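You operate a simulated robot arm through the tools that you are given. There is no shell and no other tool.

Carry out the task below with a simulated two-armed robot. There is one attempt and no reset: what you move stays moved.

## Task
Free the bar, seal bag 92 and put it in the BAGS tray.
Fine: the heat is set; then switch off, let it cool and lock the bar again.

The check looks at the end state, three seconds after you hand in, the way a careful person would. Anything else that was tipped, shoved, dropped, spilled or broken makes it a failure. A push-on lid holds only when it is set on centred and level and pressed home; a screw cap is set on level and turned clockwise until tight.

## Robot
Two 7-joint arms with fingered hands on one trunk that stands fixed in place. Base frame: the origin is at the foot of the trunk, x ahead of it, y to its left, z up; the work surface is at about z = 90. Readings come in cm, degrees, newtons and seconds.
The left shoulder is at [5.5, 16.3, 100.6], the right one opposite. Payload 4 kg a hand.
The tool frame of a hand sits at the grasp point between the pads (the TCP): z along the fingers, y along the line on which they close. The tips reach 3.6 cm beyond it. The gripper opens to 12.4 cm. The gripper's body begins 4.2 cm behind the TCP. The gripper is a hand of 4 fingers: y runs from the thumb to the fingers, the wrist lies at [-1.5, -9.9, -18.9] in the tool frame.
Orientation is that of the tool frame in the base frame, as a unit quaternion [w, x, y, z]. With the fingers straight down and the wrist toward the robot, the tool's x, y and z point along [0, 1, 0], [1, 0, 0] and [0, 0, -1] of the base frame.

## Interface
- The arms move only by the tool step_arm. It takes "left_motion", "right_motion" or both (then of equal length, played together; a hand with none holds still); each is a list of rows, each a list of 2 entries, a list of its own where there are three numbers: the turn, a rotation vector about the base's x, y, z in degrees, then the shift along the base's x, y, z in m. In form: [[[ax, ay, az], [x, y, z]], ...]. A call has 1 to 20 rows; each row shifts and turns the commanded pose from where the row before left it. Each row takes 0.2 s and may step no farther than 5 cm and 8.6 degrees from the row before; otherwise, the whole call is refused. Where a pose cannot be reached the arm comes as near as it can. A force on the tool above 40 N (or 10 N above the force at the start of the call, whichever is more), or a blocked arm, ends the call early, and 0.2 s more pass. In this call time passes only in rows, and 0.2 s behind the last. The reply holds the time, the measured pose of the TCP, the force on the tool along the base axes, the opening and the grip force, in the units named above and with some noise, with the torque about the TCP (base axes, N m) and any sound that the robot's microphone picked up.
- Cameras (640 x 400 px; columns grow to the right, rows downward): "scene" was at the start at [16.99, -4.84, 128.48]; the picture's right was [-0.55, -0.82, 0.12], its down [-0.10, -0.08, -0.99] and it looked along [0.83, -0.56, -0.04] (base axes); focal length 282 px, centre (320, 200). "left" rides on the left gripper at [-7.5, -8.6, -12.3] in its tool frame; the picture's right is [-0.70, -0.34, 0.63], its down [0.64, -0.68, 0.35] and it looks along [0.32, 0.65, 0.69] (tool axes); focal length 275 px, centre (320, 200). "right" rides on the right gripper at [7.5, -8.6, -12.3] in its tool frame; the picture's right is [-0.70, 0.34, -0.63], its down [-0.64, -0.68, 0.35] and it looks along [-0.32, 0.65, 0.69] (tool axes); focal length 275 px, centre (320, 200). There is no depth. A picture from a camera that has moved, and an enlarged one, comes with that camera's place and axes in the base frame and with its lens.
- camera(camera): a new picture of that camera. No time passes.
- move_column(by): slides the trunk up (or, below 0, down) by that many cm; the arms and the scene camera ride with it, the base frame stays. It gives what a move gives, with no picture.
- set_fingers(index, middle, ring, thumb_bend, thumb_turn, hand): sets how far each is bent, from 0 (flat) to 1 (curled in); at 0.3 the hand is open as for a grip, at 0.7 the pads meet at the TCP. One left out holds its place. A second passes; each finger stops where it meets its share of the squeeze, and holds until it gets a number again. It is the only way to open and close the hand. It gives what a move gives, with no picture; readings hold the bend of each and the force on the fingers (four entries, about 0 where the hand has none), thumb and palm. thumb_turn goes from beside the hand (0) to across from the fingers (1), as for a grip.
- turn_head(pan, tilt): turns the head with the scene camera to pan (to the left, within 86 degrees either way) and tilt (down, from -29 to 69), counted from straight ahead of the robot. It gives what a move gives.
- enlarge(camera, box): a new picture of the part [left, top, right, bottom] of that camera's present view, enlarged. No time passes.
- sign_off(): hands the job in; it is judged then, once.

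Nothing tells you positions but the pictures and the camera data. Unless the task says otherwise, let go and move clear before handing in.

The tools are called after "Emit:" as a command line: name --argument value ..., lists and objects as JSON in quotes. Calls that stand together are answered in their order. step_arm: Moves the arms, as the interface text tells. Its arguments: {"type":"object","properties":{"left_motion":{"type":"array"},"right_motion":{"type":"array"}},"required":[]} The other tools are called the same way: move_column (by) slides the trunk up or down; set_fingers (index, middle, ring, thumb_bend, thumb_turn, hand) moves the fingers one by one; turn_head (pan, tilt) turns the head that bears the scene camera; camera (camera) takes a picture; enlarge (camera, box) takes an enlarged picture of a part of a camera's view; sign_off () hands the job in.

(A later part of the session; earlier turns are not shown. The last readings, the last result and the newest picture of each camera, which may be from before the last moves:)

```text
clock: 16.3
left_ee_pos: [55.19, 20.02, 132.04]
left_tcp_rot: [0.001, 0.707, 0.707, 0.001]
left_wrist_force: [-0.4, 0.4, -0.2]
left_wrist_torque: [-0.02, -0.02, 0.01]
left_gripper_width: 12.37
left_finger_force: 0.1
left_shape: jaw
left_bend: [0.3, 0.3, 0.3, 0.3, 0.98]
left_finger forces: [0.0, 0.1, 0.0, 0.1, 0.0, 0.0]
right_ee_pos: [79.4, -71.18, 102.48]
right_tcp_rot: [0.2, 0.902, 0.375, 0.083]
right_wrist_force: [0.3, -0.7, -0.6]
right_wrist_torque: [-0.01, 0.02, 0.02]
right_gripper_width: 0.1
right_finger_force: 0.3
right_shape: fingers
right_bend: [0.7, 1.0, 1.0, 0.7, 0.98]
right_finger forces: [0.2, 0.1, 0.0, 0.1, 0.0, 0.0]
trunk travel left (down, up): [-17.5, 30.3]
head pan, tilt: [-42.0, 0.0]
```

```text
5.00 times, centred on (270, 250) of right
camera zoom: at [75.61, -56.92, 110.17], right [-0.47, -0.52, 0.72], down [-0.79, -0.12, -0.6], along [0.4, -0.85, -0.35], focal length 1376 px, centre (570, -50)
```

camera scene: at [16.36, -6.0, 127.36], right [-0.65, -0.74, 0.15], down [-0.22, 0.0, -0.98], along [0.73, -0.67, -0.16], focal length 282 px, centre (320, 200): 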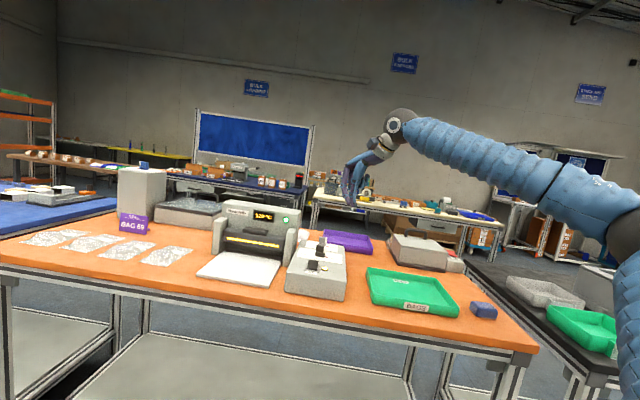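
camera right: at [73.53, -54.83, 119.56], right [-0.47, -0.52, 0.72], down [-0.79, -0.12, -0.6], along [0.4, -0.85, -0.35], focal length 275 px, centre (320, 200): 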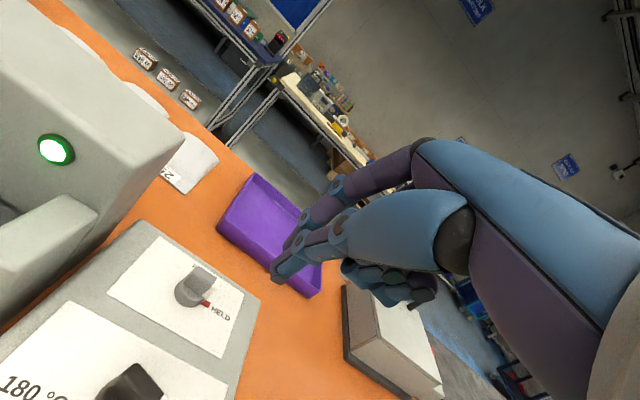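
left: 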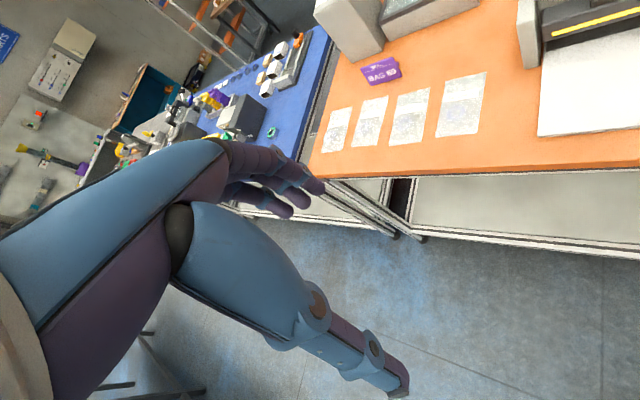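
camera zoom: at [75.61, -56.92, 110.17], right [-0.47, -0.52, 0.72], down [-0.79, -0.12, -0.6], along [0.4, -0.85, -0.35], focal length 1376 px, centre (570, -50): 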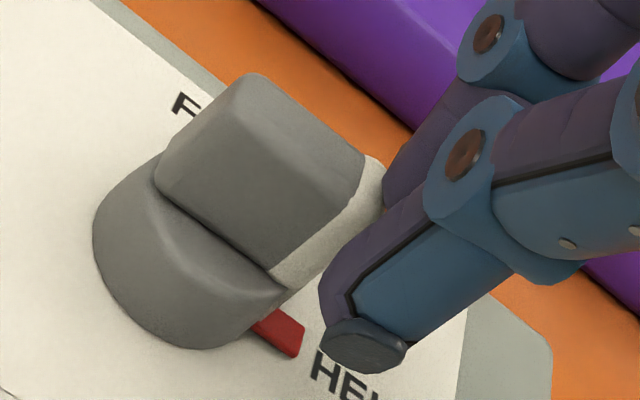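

The index is sliding past the right of the bar's end. I'll back off, shift 0.8 cm left and push again.

Emit:
step_arm --right_motion '[[[0, 0, 0], [-0.009, 0.009, 0]], [[0, 0, 0], [-0.009, 0.009, 0]], [[0, 0, 0], [0.0057, 0.0057, 0]], [[0, 0, 0], [0.006, -0.006, 0]], [[0, 0, 0], [0.004, -0.004, 0]], [[0, 0, 0], [0.002, -0.002, 0]]]'

Emit:
enlarge --camera "right" --box '[190, 190, 330, 310]'

Emit:
enlarge --camera "scene" --box '[310, 220, 360, 260]'

```text
clock: 17.7
left_ee_pos: [55.21, 19.93, 131.89]
left_tcp_rot: [0.0, 0.708, 0.707, 0.0]
left_wrist_force: [-0.1, -0.4, 0.0]
left_wrist_torque: [-0.03, 0.0, -0.02]
left_gripper_width: 12.35
left_finger_force: 0.0
left_shape: jaw
left_bend: [0.3, 0.3, 0.3, 0.3, 0.98]
left_finger forces: [0.1, 0.0, 0.1, 0.0, 0.1, 0.0]
right_ee_pos: [79.36, -70.04, 102.54]
right_tcp_rot: [0.2, 0.902, 0.373, 0.083]
right_wrist_force: [0.1, 0.4, 0.5]
right_wrist_torque: [0.0, 0.03, 0.01]
right_gripper_width: 0.1
right_finger_force: 0.1
right_shape: fingers
right_bend: [0.7, 1.0, 1.0, 0.7, 0.98]
right_finger forces: [0.1, 0.0, 0.0, 0.0, 0.1, 0.0]
trunk travel left (down, up): [-17.5, 30.3]
head pan, tilt: [-42.0, 0.0]
```

```text
3.33 times, centred on (260, 250) of right
camera zoom: at [75.57, -55.7, 110.14], right [-0.47, -0.52, 0.72], down [-0.79, -0.12, -0.6], along [0.4, -0.85, -0.35], focal length 918 px, centre (520, 33)
```

zoom: 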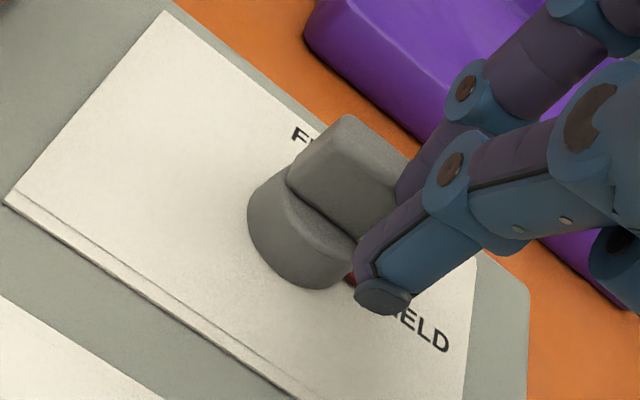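

```text
10.00 times, centred on (335, 240) of scene
camera zoom: at [16.36, -6.01, 127.37], right [-0.65, -0.74, 0.15], down [-0.22, 0.0, -0.98], along [0.73, -0.67, -0.16], focal length 2825 px, centre (170, -200)
```

zoom: 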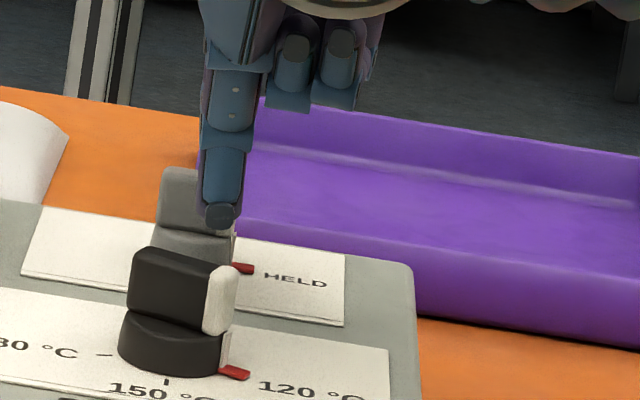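

Now the finger is in front of the bar's right half. Pushing forward.

Emit:
step_arm --right_motion '[[[0, 0, 0], [0.0021, -0.0021, 0]], [[0, 0, 0], [0.0021, -0.0021, 0]], [[0, 0, 0], [0.0021, -0.0021, 0]], [[0, 0, 0], [0.0021, -0.0021, 0]]]'

Emit:
enlarge --camera "right" --box '[190, 190, 330, 310]'

Emit:
enlarge --camera "scene" --box '[310, 220, 360, 260]'

```text
clock: 18.7
left_ee_pos: [55.03, 19.95, 132.0]
left_tcp_rot: [0.0, 0.707, 0.707, -0.001]
left_wrist_force: [-0.8, 0.2, 0.0]
left_wrist_torque: [-0.01, -0.02, -0.01]
left_gripper_width: 12.36
left_finger_force: 0.1
left_shape: jaw
left_bend: [0.3, 0.3, 0.3, 0.3, 0.98]
left_finger forces: [0.1, 0.0, 0.0, 0.0, 0.0, 0.0]
right_ee_pos: [80.27, -70.88, 102.53]
right_tcp_rot: [0.2, 0.902, 0.374, 0.083]
right_wrist_force: [-0.2, 0.3, 0.2]
right_wrist_torque: [0.0, -0.02, -0.02]
right_gripper_width: 0.12
right_finger_force: 0.4
right_shape: fingers
right_bend: [0.7, 1.0, 1.0, 0.7, 0.98]
right_finger forces: [0.6, 0.0, 0.1, 0.1, 0.1, 0.1]
trunk travel left (down, up): [-17.5, 30.3]
head pan, tilt: [-42.0, 0.0]
```

```text
3.33 times, centred on (260, 250) of right
camera zoom: at [76.45, -56.53, 110.17], right [-0.47, -0.52, 0.72], down [-0.79, -0.12, -0.6], along [0.4, -0.85, -0.35], focal length 918 px, centre (520, 33)
```

zoom: 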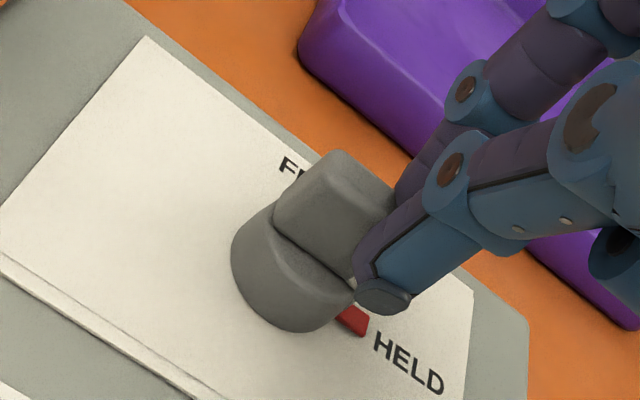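

```text
10.00 times, centred on (335, 240) of scene
camera zoom: at [16.36, -6.0, 127.37], right [-0.65, -0.74, 0.15], down [-0.22, 0.0, -0.98], along [0.73, -0.67, -0.16], focal length 2825 px, centre (170, -200)
```

zoom: 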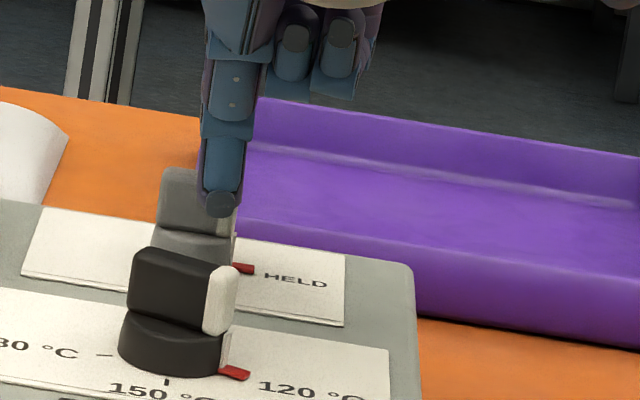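

Contact has begun (index 0.6 N). I'll keep pushing.

Emit:
step_arm --right_motion '[[[0, 0, 0], [0.0021, -0.0021, 0]], [[0, 0, 0], [0.0021, -0.0021, 0]], [[0, 0, 0], [0.0021, -0.0021, 0]]]'

Emit:
enlarge --camera "right" --box '[190, 190, 330, 310]'

Emit:
enlarge --camera "scene" --box '[310, 220, 360, 260]'

```text
clock: 19.5
left_ee_pos: [54.98, 19.91, 132.0]
left_tcp_rot: [0.0, 0.707, 0.707, 0.0]
left_wrist_force: [-0.4, 0.4, -0.2]
left_wrist_torque: [-0.03, 0.0, 0.0]
left_gripper_width: 12.38
left_finger_force: 0.1
left_shape: jaw
left_bend: [0.3, 0.3, 0.3, 0.3, 0.98]
left_finger forces: [0.0, 0.0, 0.1, 0.1, 0.0, 0.0]
right_ee_pos: [80.77, -71.63, 102.52]
right_tcp_rot: [0.199, 0.902, 0.373, 0.083]
right_wrist_force: [-5.0, 0.6, 4.2]
right_wrist_torque: [0.03, 0.12, 0.05]
right_gripper_width: 0.43
right_finger_force: 3.3
right_shape: fingers
right_bend: [0.7, 1.0, 1.0, 0.69, 0.99]
right_finger forces: [0.9, 0.0, 0.0, 0.1, 5.7, 0.0]
trunk travel left (down, up): [-17.5, 30.3]
head pan, tilt: [-42.0, 0.0]
```

```text
3.33 times, centred on (260, 250) of right
camera zoom: at [77.08, -57.28, 110.16], right [-0.47, -0.52, 0.72], down [-0.79, -0.12, -0.6], along [0.4, -0.85, -0.35], focal length 918 px, centre (520, 33)
```

zoom: 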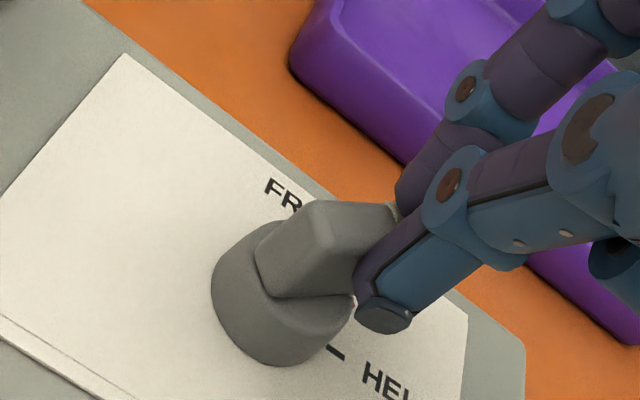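

```text
10.00 times, centred on (335, 240) of scene
camera zoom: at [16.3, -6.01, 127.38], right [-0.65, -0.74, 0.15], down [-0.22, 0.0, -0.98], along [0.73, -0.67, -0.16], focal length 2825 px, centre (170, -200)
```

zoom: 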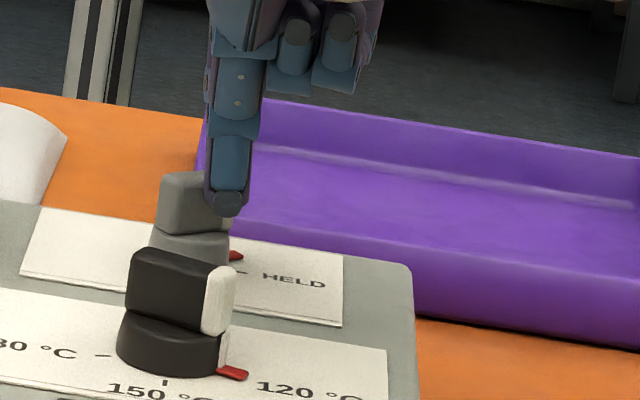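

The knob is turning (pointer now off HELD, about 30°). Continue pushing forward and slightly left along the arc.

Emit:
step_arm --right_motion '[[[0, 0, 0], [0.0021, -0.0021, 0]], [[0, 0, 0], [0.0025, -0.0018, 0]], [[0, 0, 0], [0.003, -0.0014, 0]]]'

Emit:
enlarge --camera "right" --box '[190, 190, 330, 310]'

Emit:
enlarge --camera "scene" --box '[310, 220, 360, 260]'

```text
clock: 20.3
left_ee_pos: [55.04, 19.9, 132.08]
left_tcp_rot: [0.0, 0.707, 0.707, 0.001]
left_wrist_force: [0.0, -0.5, 0.0]
left_wrist_torque: [0.04, 0.0, 0.02]
left_gripper_width: 12.4
left_finger_force: 0.1
left_shape: jaw
left_bend: [0.3, 0.3, 0.3, 0.3, 0.98]
left_finger forces: [0.0, 0.1, 0.0, 0.0, 0.0, 0.1]
right_ee_pos: [81.53, -72.15, 102.67]
right_tcp_rot: [0.2, 0.902, 0.374, 0.083]
right_wrist_force: [-9.9, -1.5, 2.5]
right_wrist_torque: [-0.05, 0.34, 0.02]
right_gripper_width: 0.57
right_finger_force: 5.0
right_shape: fingers
right_bend: [0.7, 1.0, 1.0, 0.68, 1.0]
right_finger forces: [0.1, 0.0, 0.0, 0.1, 9.3, 0.1]
trunk travel left (down, up): [-17.5, 30.3]
head pan, tilt: [-42.0, 0.0]
```

```text
3.33 times, centred on (260, 250) of right
camera zoom: at [77.74, -57.76, 110.22], right [-0.47, -0.52, 0.72], down [-0.79, -0.12, -0.6], along [0.4, -0.85, -0.35], focal length 918 px, centre (520, 33)
```

zoom: 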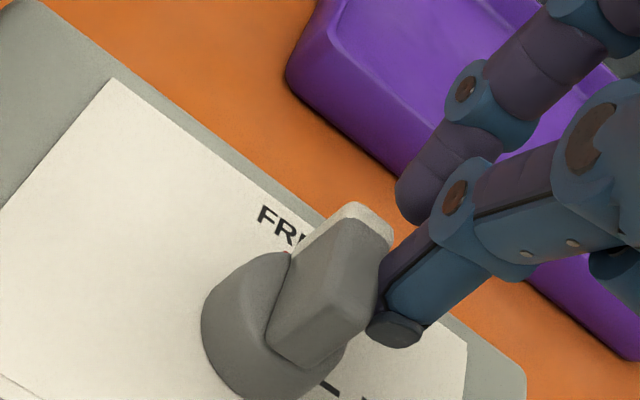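

```text
10.00 times, centred on (335, 240) of scene
camera zoom: at [16.25, -6.01, 127.39], right [-0.65, -0.74, 0.14], down [-0.22, 0.0, -0.98], along [0.73, -0.67, -0.16], focal length 2825 px, centre (170, -200)
```

zoom: 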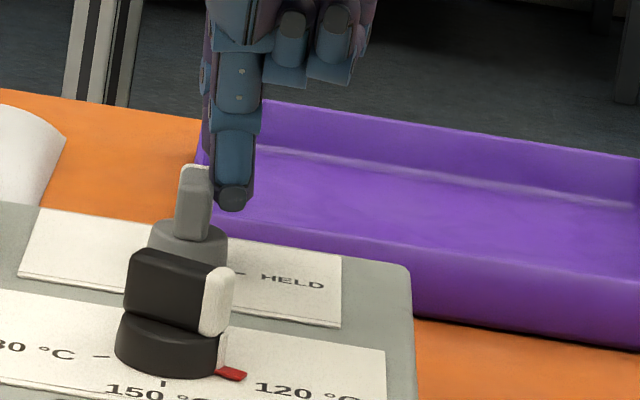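

The pointer is nearly at FREE. A small push to the left should finish it.

Emit:
step_arm --right_motion '[[[0, 0, 0], [0.0018, 0.001, 0]], [[0, 0, 0], [0.0015, 0.0015, 0]], [[0, 0, 0], [0.0015, 0.0015, 0]]]'

Emit:
enlarge --camera "right" --box '[190, 190, 330, 310]'

Emit:
enlarge --camera "scene" --box '[310, 220, 360, 260]'

```text
clock: 21.1
left_ee_pos: [54.85, 19.91, 132.12]
left_tcp_rot: [0.001, 0.707, 0.707, 0.0]
left_wrist_force: [0.1, 0.2, 0.4]
left_wrist_torque: [-0.01, 0.0, 0.0]
left_gripper_width: 12.37
left_finger_force: 0.1
left_shape: jaw
left_bend: [0.3, 0.3, 0.3, 0.3, 0.98]
left_finger forces: [0.1, 0.0, 0.0, 0.1, 0.1, 0.1]
right_ee_pos: [81.85, -71.92, 102.68]
right_tcp_rot: [0.199, 0.902, 0.373, 0.081]
right_wrist_force: [-18.0, -5.4, 3.3]
right_wrist_torque: [-0.19, 0.57, 0.0]
right_gripper_width: 0.83
right_finger_force: 8.6
right_shape: fingers
right_bend: [0.7, 1.0, 1.0, 0.68, 1.0]
right_finger forces: [0.0, 0.0, 0.0, 0.0, 17.7, 0.1]
trunk travel left (down, up): [-17.5, 30.3]
head pan, tilt: [-42.0, 0.0]
```

```text
3.33 times, centred on (260, 250) of right
camera zoom: at [78.17, -57.55, 110.25], right [-0.47, -0.52, 0.72], down [-0.79, -0.12, -0.6], along [0.4, -0.85, -0.35], focal length 918 px, centre (520, 33)
```

zoom: 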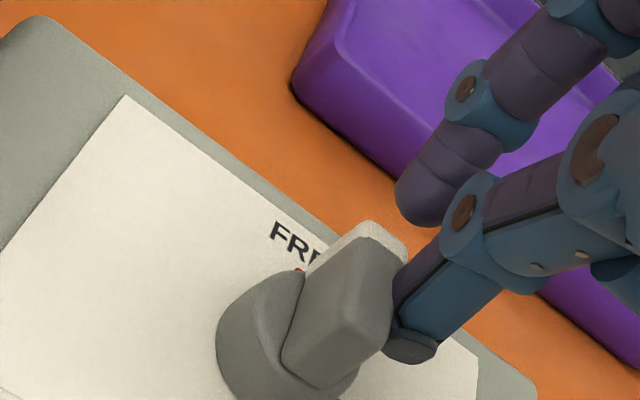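

```text
10.00 times, centred on (335, 240) of scene
camera zoom: at [16.18, -6.05, 127.4], right [-0.65, -0.74, 0.14], down [-0.22, 0.0, -0.98], along [0.73, -0.67, -0.16], focal length 2825 px, centre (170, -200)
```

zoom: 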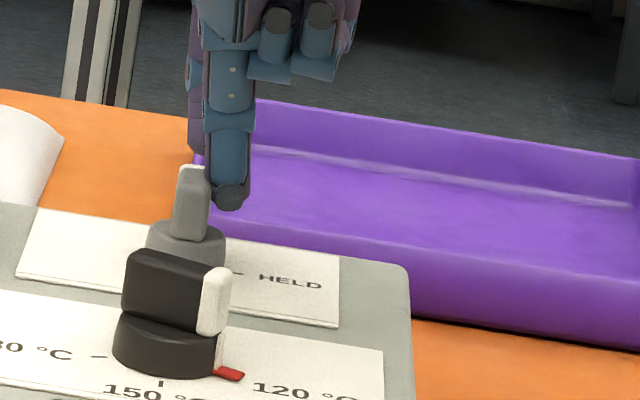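

Force is up to 18 N with the pointer at FREE – it is at its stop. I'll back the finger off to the right, lift, and look.

Emit:
step_arm --right_motion '[[[0, 0, 0], [-0.006, -0.005, 0]], [[0, 0, 0], [-0.003, -0.003, 0.01]], [[0, 0, 0], [-0.003, 0, 0.04]], [[0, 0, 0], [-0.02, 0.02, 0.03]]]'

Emit:
camera --camera "right"

Emit:
enlarge --camera "scene" --box '[200, 190, 360, 300]'

```text
clock: 22.1
left_ee_pos: [55.17, 20.08, 132.0]
left_tcp_rot: [0.001, 0.707, 0.708, 0.001]
left_wrist_force: [0.8, 0.6, -0.6]
left_wrist_torque: [-0.03, -0.01, -0.02]
left_gripper_width: 12.36
left_finger_force: 0.1
left_shape: jaw
left_bend: [0.3, 0.3, 0.3, 0.3, 0.98]
left_finger forces: [0.1, 0.0, 0.0, 0.0, 0.1, 0.0]
right_ee_pos: [78.86, -70.34, 110.78]
right_tcp_rot: [0.201, 0.901, 0.374, 0.083]
right_wrist_force: [0.3, 0.3, 0.0]
right_wrist_torque: [-0.01, 0.0, 0.02]
right_gripper_width: 0.12
right_finger_force: 0.0
right_shape: fingers
right_bend: [0.7, 1.0, 1.0, 0.7, 0.98]
right_finger forces: [0.1, 0.0, 0.0, 0.0, 0.0, 0.1]
trunk travel left (down, up): [-17.5, 30.3]
head pan, tilt: [-42.0, 0.0]
```

```text
taken
camera right: at [75.08, -55.94, 118.34], right [-0.47, -0.52, 0.72], down [-0.79, -0.12, -0.6], along [0.4, -0.85, -0.35], focal length 275 px, centre (320, 200)
```

right: 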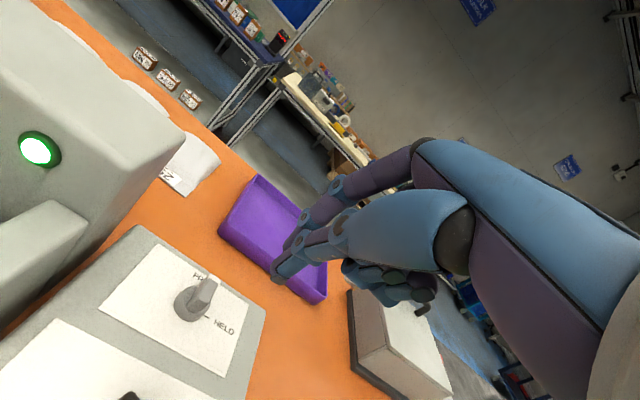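

```text
3.64 times, centred on (280, 245) of scene
camera zoom: at [16.28, -5.92, 127.4], right [-0.65, -0.74, 0.15], down [-0.22, 0.0, -0.98], along [0.73, -0.67, -0.16], focal length 1027 px, centre (466, 36)
```

zoom: 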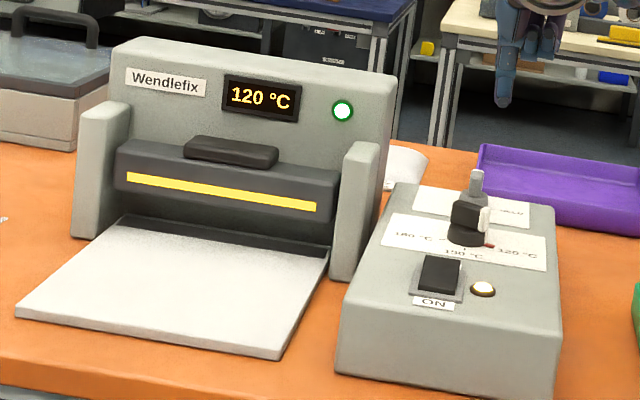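

Emit:
enlarge --camera "right" --box '[110, 220, 270, 340]'

Emit:
enlarge --camera "scene" --box '[225, 215, 305, 285]'

```text
3.33 times, centred on (190, 280) of right
camera zoom: at [75.08, -55.94, 118.34], right [-0.47, -0.52, 0.72], down [-0.79, -0.12, -0.6], along [0.4, -0.85, -0.35], focal length 918 px, centre (753, -67)
```

zoom: 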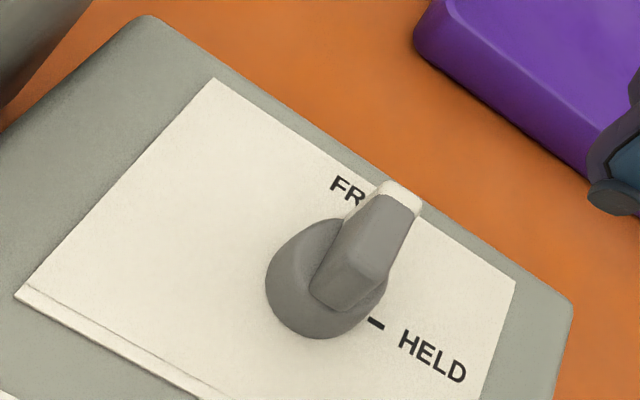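

```text
5.71 times, centred on (265, 250) of scene
camera zoom: at [16.28, -5.92, 127.4], right [-0.65, -0.74, 0.15], down [-0.22, 0.0, -0.98], along [0.73, -0.67, -0.16], focal length 1614 px, centre (634, -86)
```

zoom: 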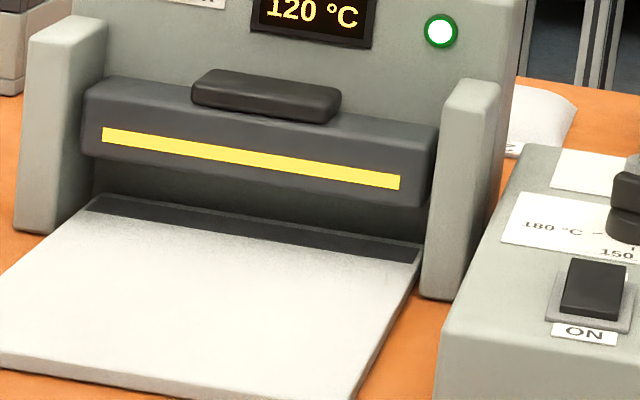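

The bar looks close to FREE. I'll zoom in more to check that the pointer is really on the mark.

Emit:
enlarge --camera "right" --box '[165, 255, 235, 325]'

Emit:
enlarge --camera "scene" --box '[300, 215, 350, 260]'

```text
5.71 times, centred on (200, 290) of right
camera zoom: at [75.08, -55.94, 118.34], right [-0.47, -0.52, 0.72], down [-0.79, -0.12, -0.6], along [0.4, -0.85, -0.35], focal length 1573 px, centre (1006, -314)
```

zoom: 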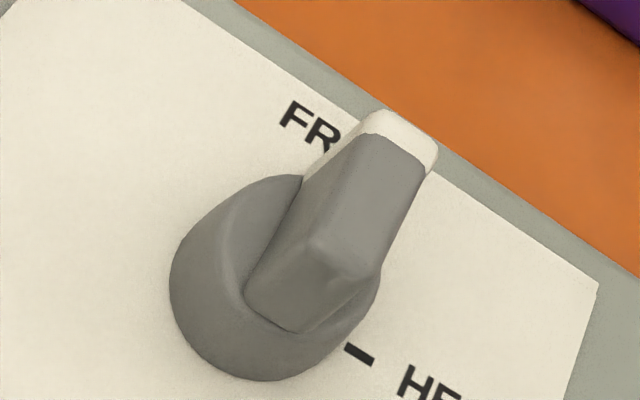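

```text
8.89 times, centred on (325, 238) of scene
camera zoom: at [16.28, -5.92, 127.4], right [-0.65, -0.74, 0.15], down [-0.22, 0.0, -0.98], along [0.73, -0.67, -0.16], focal length 2511 px, centre (276, -133)
```

zoom: 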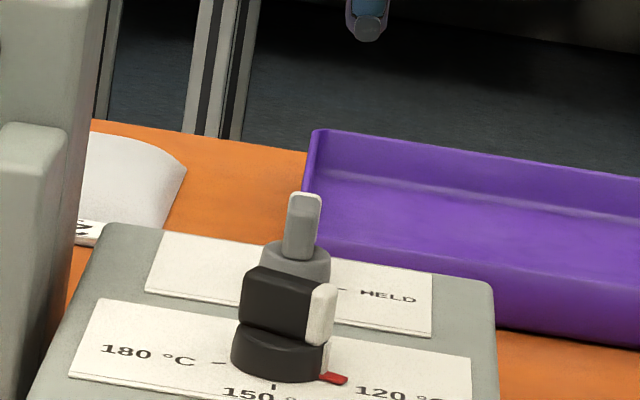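

The pointer is on FREE, aligned straight away from the robot. Next, I'll pick bag 92: open the right hand, turn it so it closes across the bag's width, and travel in front of the sealer toward the bag.

Emit:
step_arm --right_motion '[[[0, 0, 0], [-0.02, 0.02, 0.03]], [[-2.45, 2.45, 7.41], [-0.028, 0.028, 0.015]], [[-2.45, 2.45, 7.41], [-0.028, 0.028, 0.01]], [[-2.45, 2.45, 7.41], [-0.028, 0.028, 0]], [[-2.45, 2.45, 7.41], [-0.028, 0.028, 0]], [[-2.45, 2.45, 7.41], [-0.01, 0.01, 0]], [[-2.45, 2.45, 7.41], [0.02, 0.02, 0]], [[-2.45, 2.45, 7.41], [0.03, 0.03, 0]], [[-2.45, 2.45, 7.41], [0.03, 0.03, 0]], [[-2.45, 2.45, 7.41], [0.03, 0.03, 0]], [[-2.45, 2.45, 7.41], [0.03, 0.03, 0]], [[-2.45, 2.45, 7.41], [0.03, 0.03, 0]]]'

Emit:
set_fingers --hand "right" --index 0.3 --middle 0.3 --ring 0.3 --thumb_bend 0.3

Emit:
camera --camera "right"

Emit:
camera --camera "scene"

```text
clock: 24.7
left_ee_pos: [55.14, 19.88, 131.83]
left_tcp_rot: [-0.001, 0.707, 0.707, 0.0]
left_wrist_force: [-0.5, 0.6, -0.1]
left_wrist_torque: [-0.02, 0.03, -0.03]
left_gripper_width: 12.37
left_finger_force: 0.1
left_shape: jaw
left_bend: [0.3, 0.3, 0.3, 0.3, 0.98]
left_finger forces: [0.1, 0.0, 0.1, 0.0, 0.0, 0.0]
right_ee_pos: [81.75, -39.02, 115.99]
right_tcp_rot: [0.2, 0.372, 0.902, -0.084]
right_wrist_force: [-0.3, 0.8, 0.2]
right_wrist_torque: [0.0, -0.03, -0.03]
right_gripper_width: 0.11
right_finger_force: 0.1
right_shape: fingers
right_bend: [0.7, 1.0, 1.0, 0.7, 0.98]
right_finger forces: [0.0, 0.1, 0.0, 0.1, 0.0, 0.0]
trunk travel left (down, up): [-17.5, 30.3]
head pan, tilt: [-42.0, 0.0]
```

```text
clock: 25.7
left_ee_pos: [54.9, 20.02, 131.91]
left_tcp_rot: [0.0, 0.707, 0.707, 0.0]
left_wrist_force: [0.3, 0.5, -0.2]
left_wrist_torque: [0.01, -0.03, -0.03]
left_gripper_width: 12.36
left_finger_force: 0.0
left_shape: jaw
left_bend: [0.3, 0.3, 0.3, 0.3, 0.98]
left_finger forces: [0.1, 0.1, 0.0, 0.0, 0.0, 0.1]
right_ee_pos: [81.59, -39.1, 116.08]
right_tcp_rot: [0.2, 0.374, 0.902, -0.083]
right_wrist_force: [-0.9, 0.3, -1.0]
right_wrist_torque: [-0.06, 0.01, 0.01]
right_gripper_width: 12.3
right_finger_force: 0.0
right_shape: fingers
right_bend: [0.3, 0.3, 0.3, 0.3, 0.98]
right_finger forces: [0.0, 0.1, 0.0, 0.0, 0.1, 0.0]
trunk travel left (down, up): [-17.5, 30.3]
head pan, tilt: [-42.0, 0.0]
```

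```text
taken
camera right: at [67.23, -36.8, 124.2], right [0.5, -0.02, 0.87], down [0.03, -1.0, -0.04], along [0.87, 0.05, -0.49], focal length 275 px, centre (320, 200)
```

right: 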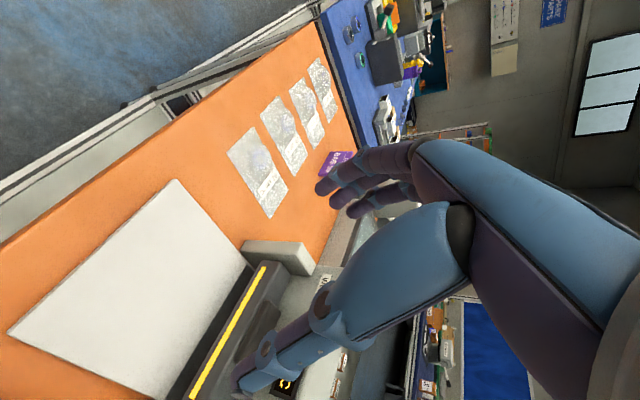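

```text
taken
camera scene: at [16.36, -6.01, 127.37], right [-0.65, -0.74, 0.15], down [-0.22, 0.0, -0.98], along [0.73, -0.67, -0.16], focal length 282 px, centre (320, 200)
```

scene: 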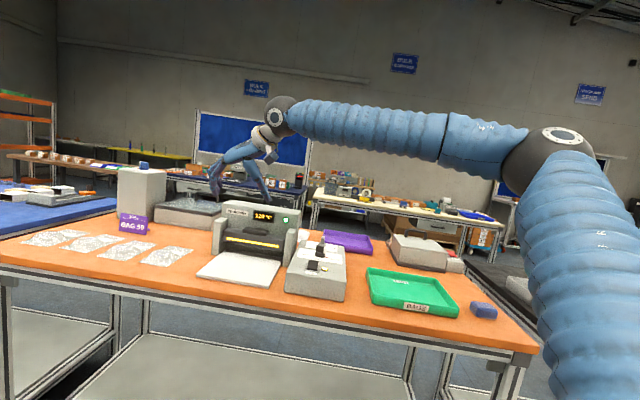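

Hand is oriented as planned and this view shows the bags well. I'll zoom to refine bag 92's position and check the sealer slot.

Emit:
enlarge --camera "right" --box '[210, 100, 330, 230]'

Emit:
enlarge --camera "right" --box '[0, 170, 330, 400]'

Emit:
enlarge --camera "scene" --box '[110, 230, 210, 280]'

```text
3.08 times, centred on (270, 165) of right
camera zoom: at [67.23, -36.8, 124.2], right [0.5, -0.02, 0.87], down [0.03, -1.0, -0.04], along [0.87, 0.05, -0.49], focal length 847 px, centre (474, 308)
```

zoom: 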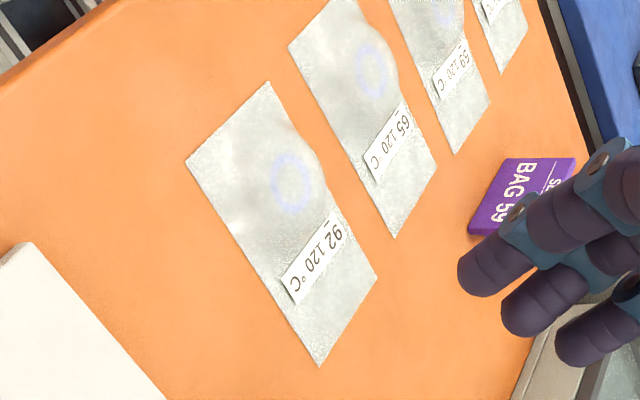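

```text
1.74 times, centred on (165, 285) of right
camera zoom: at [67.23, -36.8, 124.2], right [0.5, -0.02, 0.87], down [0.03, -1.0, -0.04], along [0.87, 0.05, -0.49], focal length 479 px, centre (590, 52)
```

zoom: 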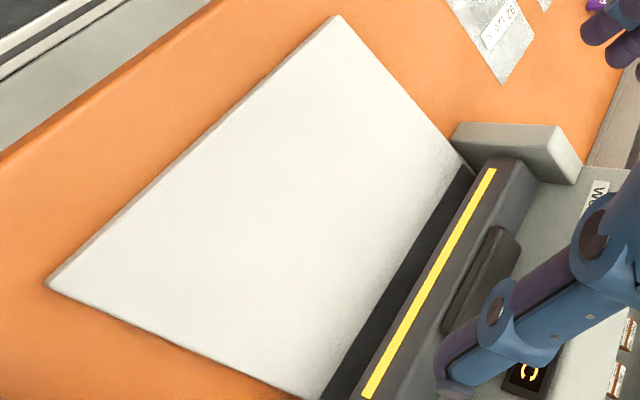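

```text
6.40 times, centred on (160, 255) of scene
camera zoom: at [16.36, -6.01, 127.37], right [-0.65, -0.74, 0.15], down [-0.22, 0.0, -0.98], along [0.73, -0.67, -0.16], focal length 1808 px, centre (1344, -152)
```

zoom: 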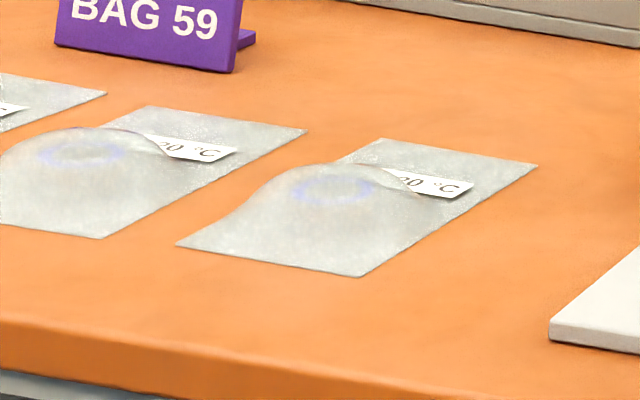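

Bag 92 lies at N 88–103 (bench depth axis), centred at about (103.8, −27) for the bulge; the plate/strip are also located. I'll close the hand opening a little, tilt to 45° and hover over the bag.

Emit:
set_fingers --hand "right" --index 0.36 --middle 0.36 --ring 0.36 --thumb_bend 0.36

Emit:
step_arm --right_motion '[[[-4.7, -4.7, 0], [0.034, 0.022, -0.005]], [[-4.7, -4.7, 0], [0.034, 0.022, -0.005]], [[-4.7, -4.7, 0], [0.034, 0.022, -0.005]], [[0, 0, 0], [0.034, 0.022, -0.005]], [[0, 0, 0], [0.034, 0.022, -0.005]], [[0, 0, 0], [0.036, 0.022, -0.005]], [[0, 0, 0], [0, 0, -0.03]]]'

Emit:
camera --camera "right"

Emit:
camera --camera "scene"

```text
clock: 26.7
left_ee_pos: [55.05, 19.94, 131.91]
left_tcp_rot: [0.0, 0.707, 0.707, 0.0]
left_wrist_force: [0.0, -0.7, 0.0]
left_wrist_torque: [0.0, -0.02, 0.0]
left_gripper_width: 12.37
left_finger_force: 0.0
left_shape: jaw
left_bend: [0.3, 0.3, 0.3, 0.3, 0.98]
left_finger forces: [0.1, 0.0, 0.0, 0.0, 0.0, 0.1]
right_ee_pos: [81.78, -39.1, 116.21]
right_tcp_rot: [0.2, 0.374, 0.902, -0.083]
right_wrist_force: [0.7, 0.2, -0.6]
right_wrist_torque: [-0.04, 0.01, 0.01]
right_gripper_width: 10.55
right_finger_force: 0.1
right_shape: fingers
right_bend: [0.36, 0.36, 0.36, 0.36, 0.98]
right_finger forces: [0.0, 0.0, 0.0, 0.0, 0.1, 0.0]
trunk travel left (down, up): [-17.5, 30.3]
head pan, tilt: [-42.0, 0.0]
```

```text
clock: 28.3
left_ee_pos: [55.01, 19.9, 132.05]
left_tcp_rot: [0.002, 0.707, 0.707, 0.001]
left_wrist_force: [0.2, -0.1, -0.6]
left_wrist_torque: [0.03, -0.01, -0.02]
left_gripper_width: 12.39
left_finger_force: 0.1
left_shape: jaw
left_bend: [0.3, 0.3, 0.3, 0.3, 0.98]
left_finger forces: [0.0, 0.1, 0.1, 0.0, 0.1, 0.0]
right_ee_pos: [102.09, -26.15, 110.32]
right_tcp_rot: [0.354, 0.354, 0.853, -0.147]
right_wrist_force: [-1.5, 0.5, -0.1]
right_wrist_torque: [0.02, 0.03, 0.01]
right_gripper_width: 10.55
right_finger_force: 0.1
right_shape: fingers
right_bend: [0.36, 0.36, 0.36, 0.36, 0.98]
right_finger forces: [0.0, 0.0, 0.0, 0.1, 0.1, 0.1]
trunk travel left (down, up): [-17.5, 30.3]
head pan, tilt: [-42.0, 0.0]
```

```text
taken
camera right: at [86.09, -22.33, 113.73], right [0.27, 0.21, 0.94], down [0.01, -0.98, 0.21], along [0.96, -0.05, -0.27], focal length 275 px, centre (320, 200)
```

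right: 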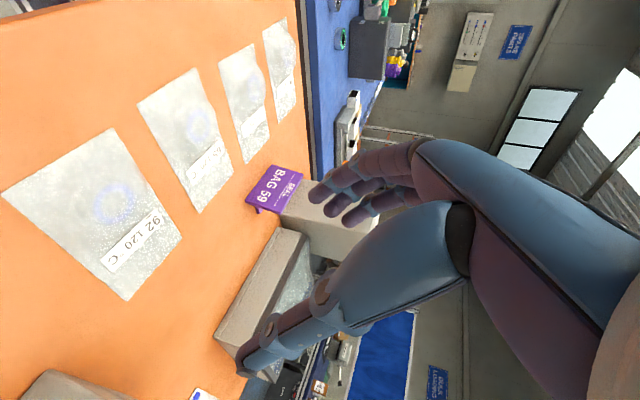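

```text
taken
camera scene: at [16.24, -6.02, 127.41], right [-0.65, -0.74, 0.14], down [-0.22, 0.0, -0.98], along [0.73, -0.67, -0.16], focal length 282 px, centre (320, 200)
```

scene: 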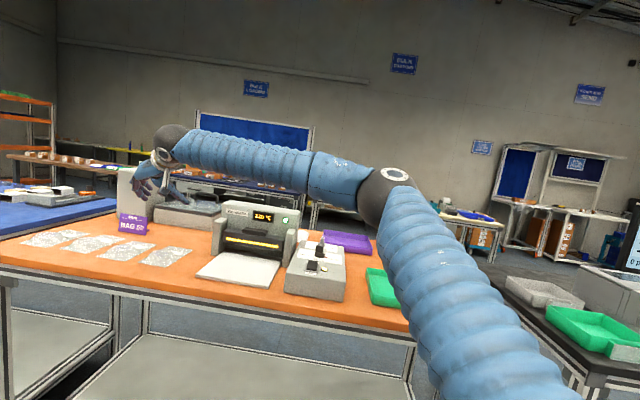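

Position matches. I'll shift slightly left and descend, checking before touching the bench.

Emit:
step_arm --right_motion '[[[0, 0, 0], [0.003, 0.003, -0.04]], [[0, 0, 0], [0, 0, -0.04]], [[0, 0, 0], [0, 0, -0.03]], [[0, 0, 0], [0, 0, -0.02]]]'

Emit:
camera --camera "right"

Emit:
enlarge --camera "scene" --box '[80, 150, 260, 290]'

```text
clock: 29.3
left_ee_pos: [55.17, 19.96, 131.88]
left_tcp_rot: [0.0, 0.708, 0.707, 0.0]
left_wrist_force: [-0.2, -0.2, -0.7]
left_wrist_torque: [0.01, 0.04, 0.01]
left_gripper_width: 12.36
left_finger_force: 0.1
left_shape: jaw
left_bend: [0.3, 0.3, 0.3, 0.3, 0.98]
left_finger forces: [0.1, 0.0, 0.0, 0.1, 0.0, 0.1]
right_ee_pos: [102.53, -25.87, 96.89]
right_tcp_rot: [0.354, 0.354, 0.853, -0.146]
right_wrist_force: [0.8, -0.1, -0.4]
right_wrist_torque: [0.0, -0.02, 0.02]
right_gripper_width: 10.55
right_finger_force: 0.0
right_shape: fingers
right_bend: [0.36, 0.36, 0.36, 0.36, 0.98]
right_finger forces: [0.0, 0.0, 0.0, 0.0, 0.0, 0.0]
trunk travel left (down, up): [-17.5, 30.3]
head pan, tilt: [-42.0, 0.0]
```

```text
taken
camera right: at [86.65, -22.08, 100.34], right [0.27, 0.21, 0.94], down [0.01, -0.98, 0.21], along [0.96, -0.04, -0.27], focal length 275 px, centre (320, 200)
```

right: 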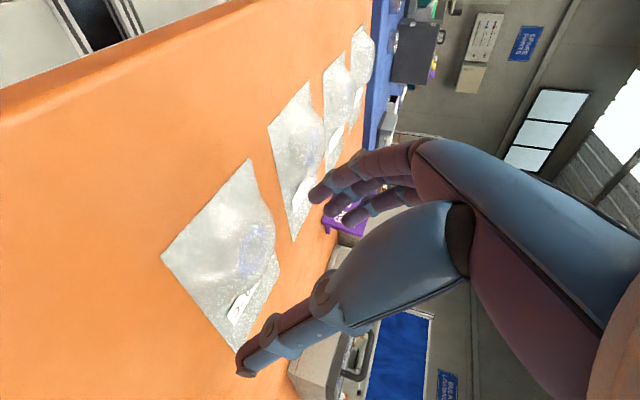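

```text
2.86 times, centred on (170, 220) of scene
camera zoom: at [16.38, -5.99, 127.36], right [-0.65, -0.74, 0.15], down [-0.22, 0.0, -0.98], along [0.73, -0.67, -0.16], focal length 807 px, centre (749, 143)
```

zoom: 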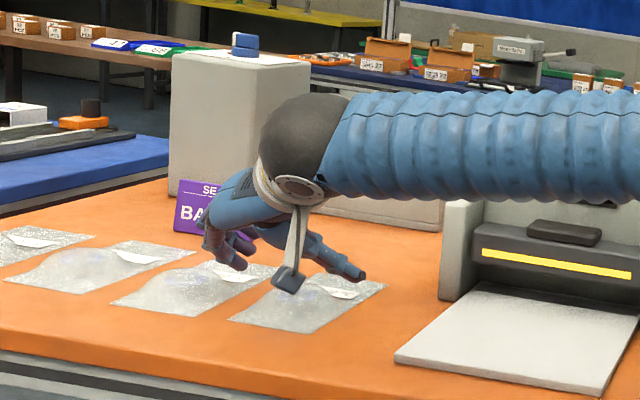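

Fingers straddle the bag. I'll descend the last couple of centimetres gently.

Emit:
step_arm --right_motion '[[[0, 0, 0], [0, 0, -0.01]], [[0, 0, 0], [0, 0, -0.006]], [[0, 0, 0], [0, 0, -0.004]]]'

Emit:
camera --camera "right"

Emit:
enlarge --camera "scene" --box '[110, 190, 210, 280]'

```text
clock: 30.1
left_ee_pos: [55.06, 20.09, 131.95]
left_tcp_rot: [-0.001, 0.707, 0.707, 0.001]
left_wrist_force: [0.1, 0.8, 0.3]
left_wrist_torque: [0.0, 0.01, -0.01]
left_gripper_width: 12.39
left_finger_force: 0.0
left_shape: jaw
left_bend: [0.3, 0.3, 0.3, 0.3, 0.98]
left_finger forces: [0.0, 0.0, 0.1, 0.1, 0.0, 0.0]
right_ee_pos: [102.54, -25.85, 95.0]
right_tcp_rot: [0.354, 0.354, 0.853, -0.146]
right_wrist_force: [-0.1, -0.3, -0.7]
right_wrist_torque: [0.0, 0.0, -0.02]
right_gripper_width: 10.53
right_finger_force: 0.1
right_shape: fingers
right_bend: [0.36, 0.36, 0.36, 0.36, 0.98]
right_finger forces: [0.0, 0.1, 0.0, 0.0, 0.0, 0.0]
trunk travel left (down, up): [-17.5, 30.3]
head pan, tilt: [-42.0, 0.0]
```

```text
taken
camera right: at [86.65, -22.09, 98.45], right [0.27, 0.21, 0.94], down [0.01, -0.98, 0.21], along [0.96, -0.05, -0.27], focal length 275 px, centre (320, 200)
```

right: 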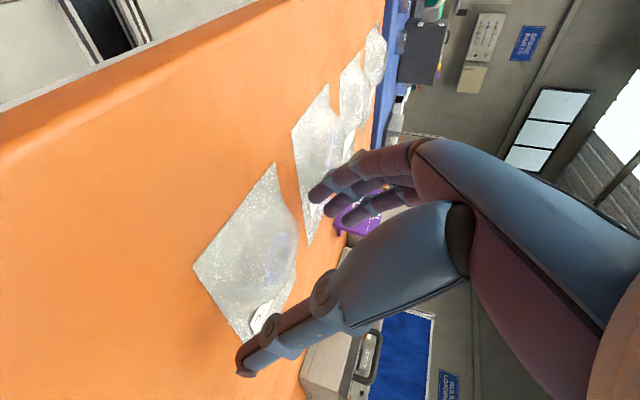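

```text
4.44 times, centred on (160, 235) of scene
camera zoom: at [16.39, -5.99, 127.37], right [-0.65, -0.74, 0.15], down [-0.22, 0.0, -0.98], along [0.73, -0.67, -0.16], focal length 1256 px, centre (1031, 44)
```

zoom: 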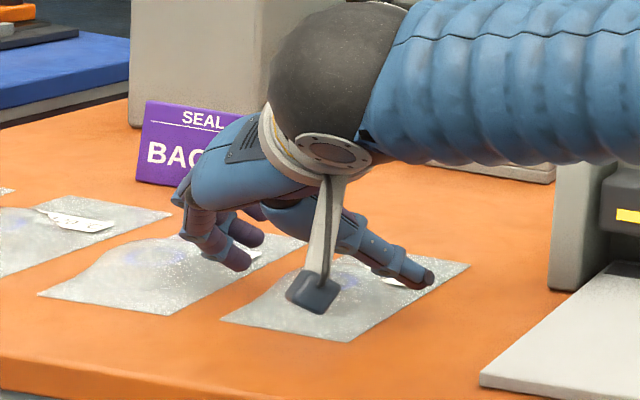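

Still free of the bench. I'll lower another 0.4 cm and close the fingers across the bag.

Emit:
step_arm --right_motion '[[[0, 0, 0], [0, 0, -0.004]]]'

Emit:
set_fingers --hand "right" --index 0.46 --middle 0.46 --ring 0.46 --thumb_bend 0.46

Emit:
camera --camera "right"

Emit:
enlarge --camera "scene" --box '[110, 190, 210, 280]'

```text
clock: 30.5
left_ee_pos: [55.07, 19.91, 131.87]
left_tcp_rot: [0.0, 0.708, 0.707, -0.001]
left_wrist_force: [-0.6, 0.6, 0.3]
left_wrist_torque: [0.01, 0.04, 0.01]
left_gripper_width: 12.35
left_finger_force: 0.1
left_shape: jaw
left_bend: [0.3, 0.3, 0.3, 0.3, 0.98]
left_finger forces: [0.0, 0.0, 0.0, 0.0, 0.1, 0.0]
right_ee_pos: [102.57, -25.81, 94.54]
right_tcp_rot: [0.354, 0.353, 0.853, -0.147]
right_wrist_force: [-0.1, -0.4, -1.0]
right_wrist_torque: [0.02, 0.04, -0.03]
right_gripper_width: 10.53
right_finger_force: 0.1
right_shape: fingers
right_bend: [0.36, 0.36, 0.36, 0.36, 0.98]
right_finger forces: [0.0, 0.0, 0.1, 0.0, 0.0, 0.0]
trunk travel left (down, up): [-17.5, 30.3]
head pan, tilt: [-42.0, 0.0]
```

```text
clock: 31.5
left_ee_pos: [55.1, 19.98, 131.87]
left_tcp_rot: [0.001, 0.707, 0.707, 0.0]
left_wrist_force: [0.4, 0.1, -0.3]
left_wrist_torque: [0.02, 0.01, 0.03]
left_gripper_width: 12.37
left_finger_force: 0.1
left_shape: jaw
left_bend: [0.3, 0.3, 0.3, 0.3, 0.98]
left_finger forces: [0.1, 0.0, 0.0, 0.0, 0.0, 0.0]
right_ee_pos: [102.55, -25.92, 94.71]
right_tcp_rot: [0.353, 0.354, 0.853, -0.146]
right_wrist_force: [0.5, 0.4, 0.5]
right_wrist_torque: [0.01, 0.01, 0.01]
right_gripper_width: 7.48
right_finger_force: 0.0
right_shape: fingers
right_bend: [0.46, 0.46, 0.46, 0.46, 0.98]
right_finger forces: [0.0, 0.1, 0.0, 0.0, 0.0, 0.0]
trunk travel left (down, up): [-17.5, 30.3]
head pan, tilt: [-42.0, 0.0]
```

```text
taken
camera right: at [86.74, -22.11, 98.06], right [0.27, 0.21, 0.94], down [0.01, -0.98, 0.21], along [0.96, -0.04, -0.27], focal length 275 px, centre (320, 200)
```

right: 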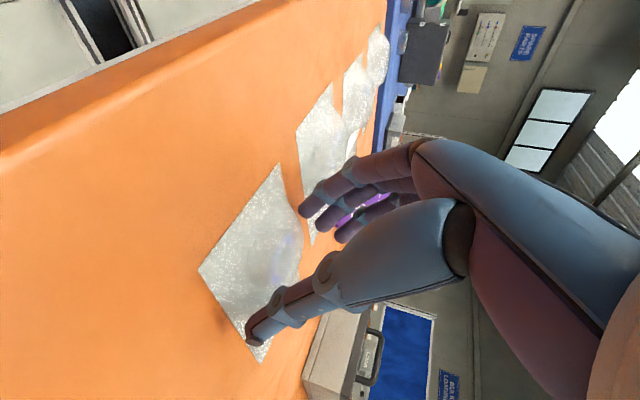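

```text
4.44 times, centred on (160, 235) of scene
camera zoom: at [16.37, -5.99, 127.37], right [-0.65, -0.74, 0.15], down [-0.22, 0.0, -0.98], along [0.73, -0.67, -0.16], focal length 1256 px, centre (1031, 44)
```

zoom: 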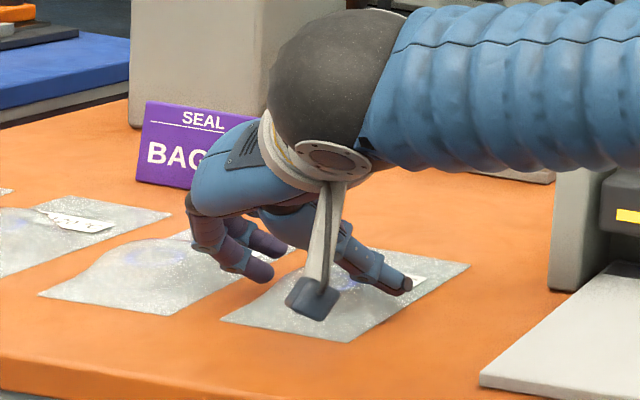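

No contact yet at 7.5 cm opening. I'll close further onto the bulge.

Emit:
set_fingers --hand "right" --index 0.54 --middle 0.54 --ring 0.54 --thumb_bend 0.54

Emit:
camera --camera "right"

Emit:
enlarge --camera "scene" --box '[110, 190, 210, 280]'

```text
clock: 32.5
left_ee_pos: [55.12, 20.06, 131.87]
left_tcp_rot: [0.0, 0.707, 0.707, 0.0]
left_wrist_force: [-0.2, -0.4, 0.3]
left_wrist_torque: [0.01, 0.0, 0.03]
left_gripper_width: 12.37
left_finger_force: 0.1
left_shape: jaw
left_bend: [0.3, 0.3, 0.3, 0.3, 0.98]
left_finger forces: [0.0, 0.0, 0.0, 0.1, 0.1, 0.1]
right_ee_pos: [102.6, -25.75, 94.62]
right_tcp_rot: [0.354, 0.353, 0.854, -0.147]
right_wrist_force: [0.5, -0.4, 0.6]
right_wrist_torque: [-0.02, -0.01, 0.01]
right_gripper_width: 5.02
right_finger_force: 0.1
right_shape: fingers
right_bend: [0.54, 0.54, 0.54, 0.54, 0.98]
right_finger forces: [0.1, 0.0, 0.1, 0.1, 0.2, 0.1]
trunk travel left (down, up): [-17.5, 30.3]
head pan, tilt: [-42.0, 0.0]
```

```text
taken
camera right: at [86.74, -22.11, 98.06], right [0.27, 0.21, 0.94], down [0.01, -0.98, 0.21], along [0.96, -0.04, -0.27], focal length 275 px, centre (320, 200)
```

right: 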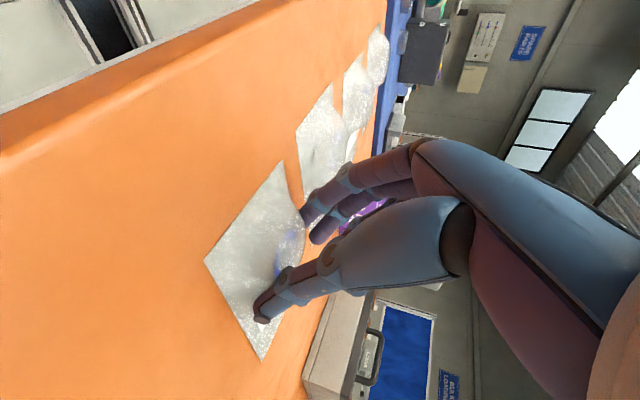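

```text
4.44 times, centred on (160, 235) of scene
camera zoom: at [16.37, -5.99, 127.37], right [-0.65, -0.74, 0.15], down [-0.22, 0.0, -0.98], along [0.73, -0.67, -0.16], focal length 1256 px, centre (1031, 44)
```

zoom: 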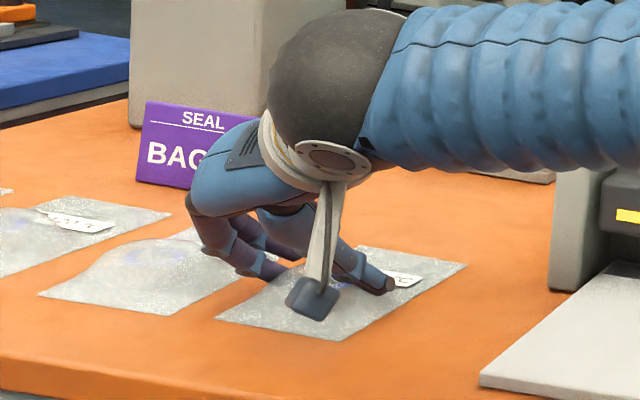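

The bag just began to shift, so the thumb is on the bulge. Continue closing gently.

Emit:
set_fingers --hand "right" --index 0.62 --middle 0.62 --ring 0.54 --thumb_bend 0.6

Emit:
camera --camera "right"

Emit:
enlarge --camera "scene" --box '[110, 190, 210, 280]'

```text
clock: 33.5
left_ee_pos: [55.03, 20.14, 131.83]
left_tcp_rot: [0.001, 0.707, 0.707, 0.001]
left_wrist_force: [-0.1, 0.1, -0.3]
left_wrist_torque: [-0.01, 0.02, -0.01]
left_gripper_width: 12.35
left_finger_force: 0.1
left_shape: jaw
left_bend: [0.3, 0.3, 0.3, 0.3, 0.98]
left_finger forces: [0.0, 0.0, 0.0, 0.0, 0.0, 0.0]
right_ee_pos: [102.65, -25.84, 94.59]
right_tcp_rot: [0.354, 0.354, 0.853, -0.146]
right_wrist_force: [0.6, 0.3, 0.8]
right_wrist_torque: [0.03, -0.03, 0.01]
right_gripper_width: 4.65
right_finger_force: 5.9
right_shape: fingers
right_bend: [0.56, 0.62, 0.54, 0.58, 0.98]
right_finger forces: [6.2, 0.1, 0.0, 0.1, 5.3, 0.1]
trunk travel left (down, up): [-17.5, 30.3]
head pan, tilt: [-42.0, 0.0]
```

```text
taken
camera right: at [86.73, -22.1, 98.08], right [0.27, 0.21, 0.94], down [0.01, -0.98, 0.21], along [0.96, -0.04, -0.27], focal length 275 px, centre (320, 200)
```

right: 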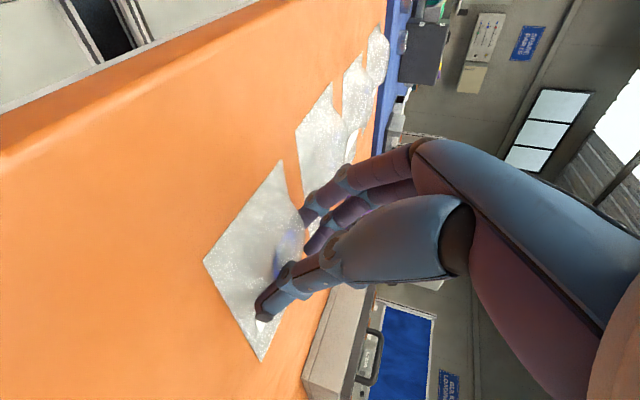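

```text
4.44 times, centred on (160, 235) of scene
camera zoom: at [16.36, -5.98, 127.37], right [-0.65, -0.74, 0.15], down [-0.22, 0.0, -0.98], along [0.73, -0.67, -0.16], focal length 1256 px, centre (1031, 44)
```

zoom: 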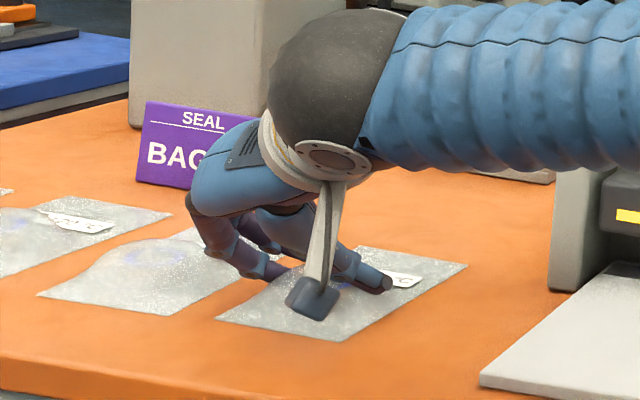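

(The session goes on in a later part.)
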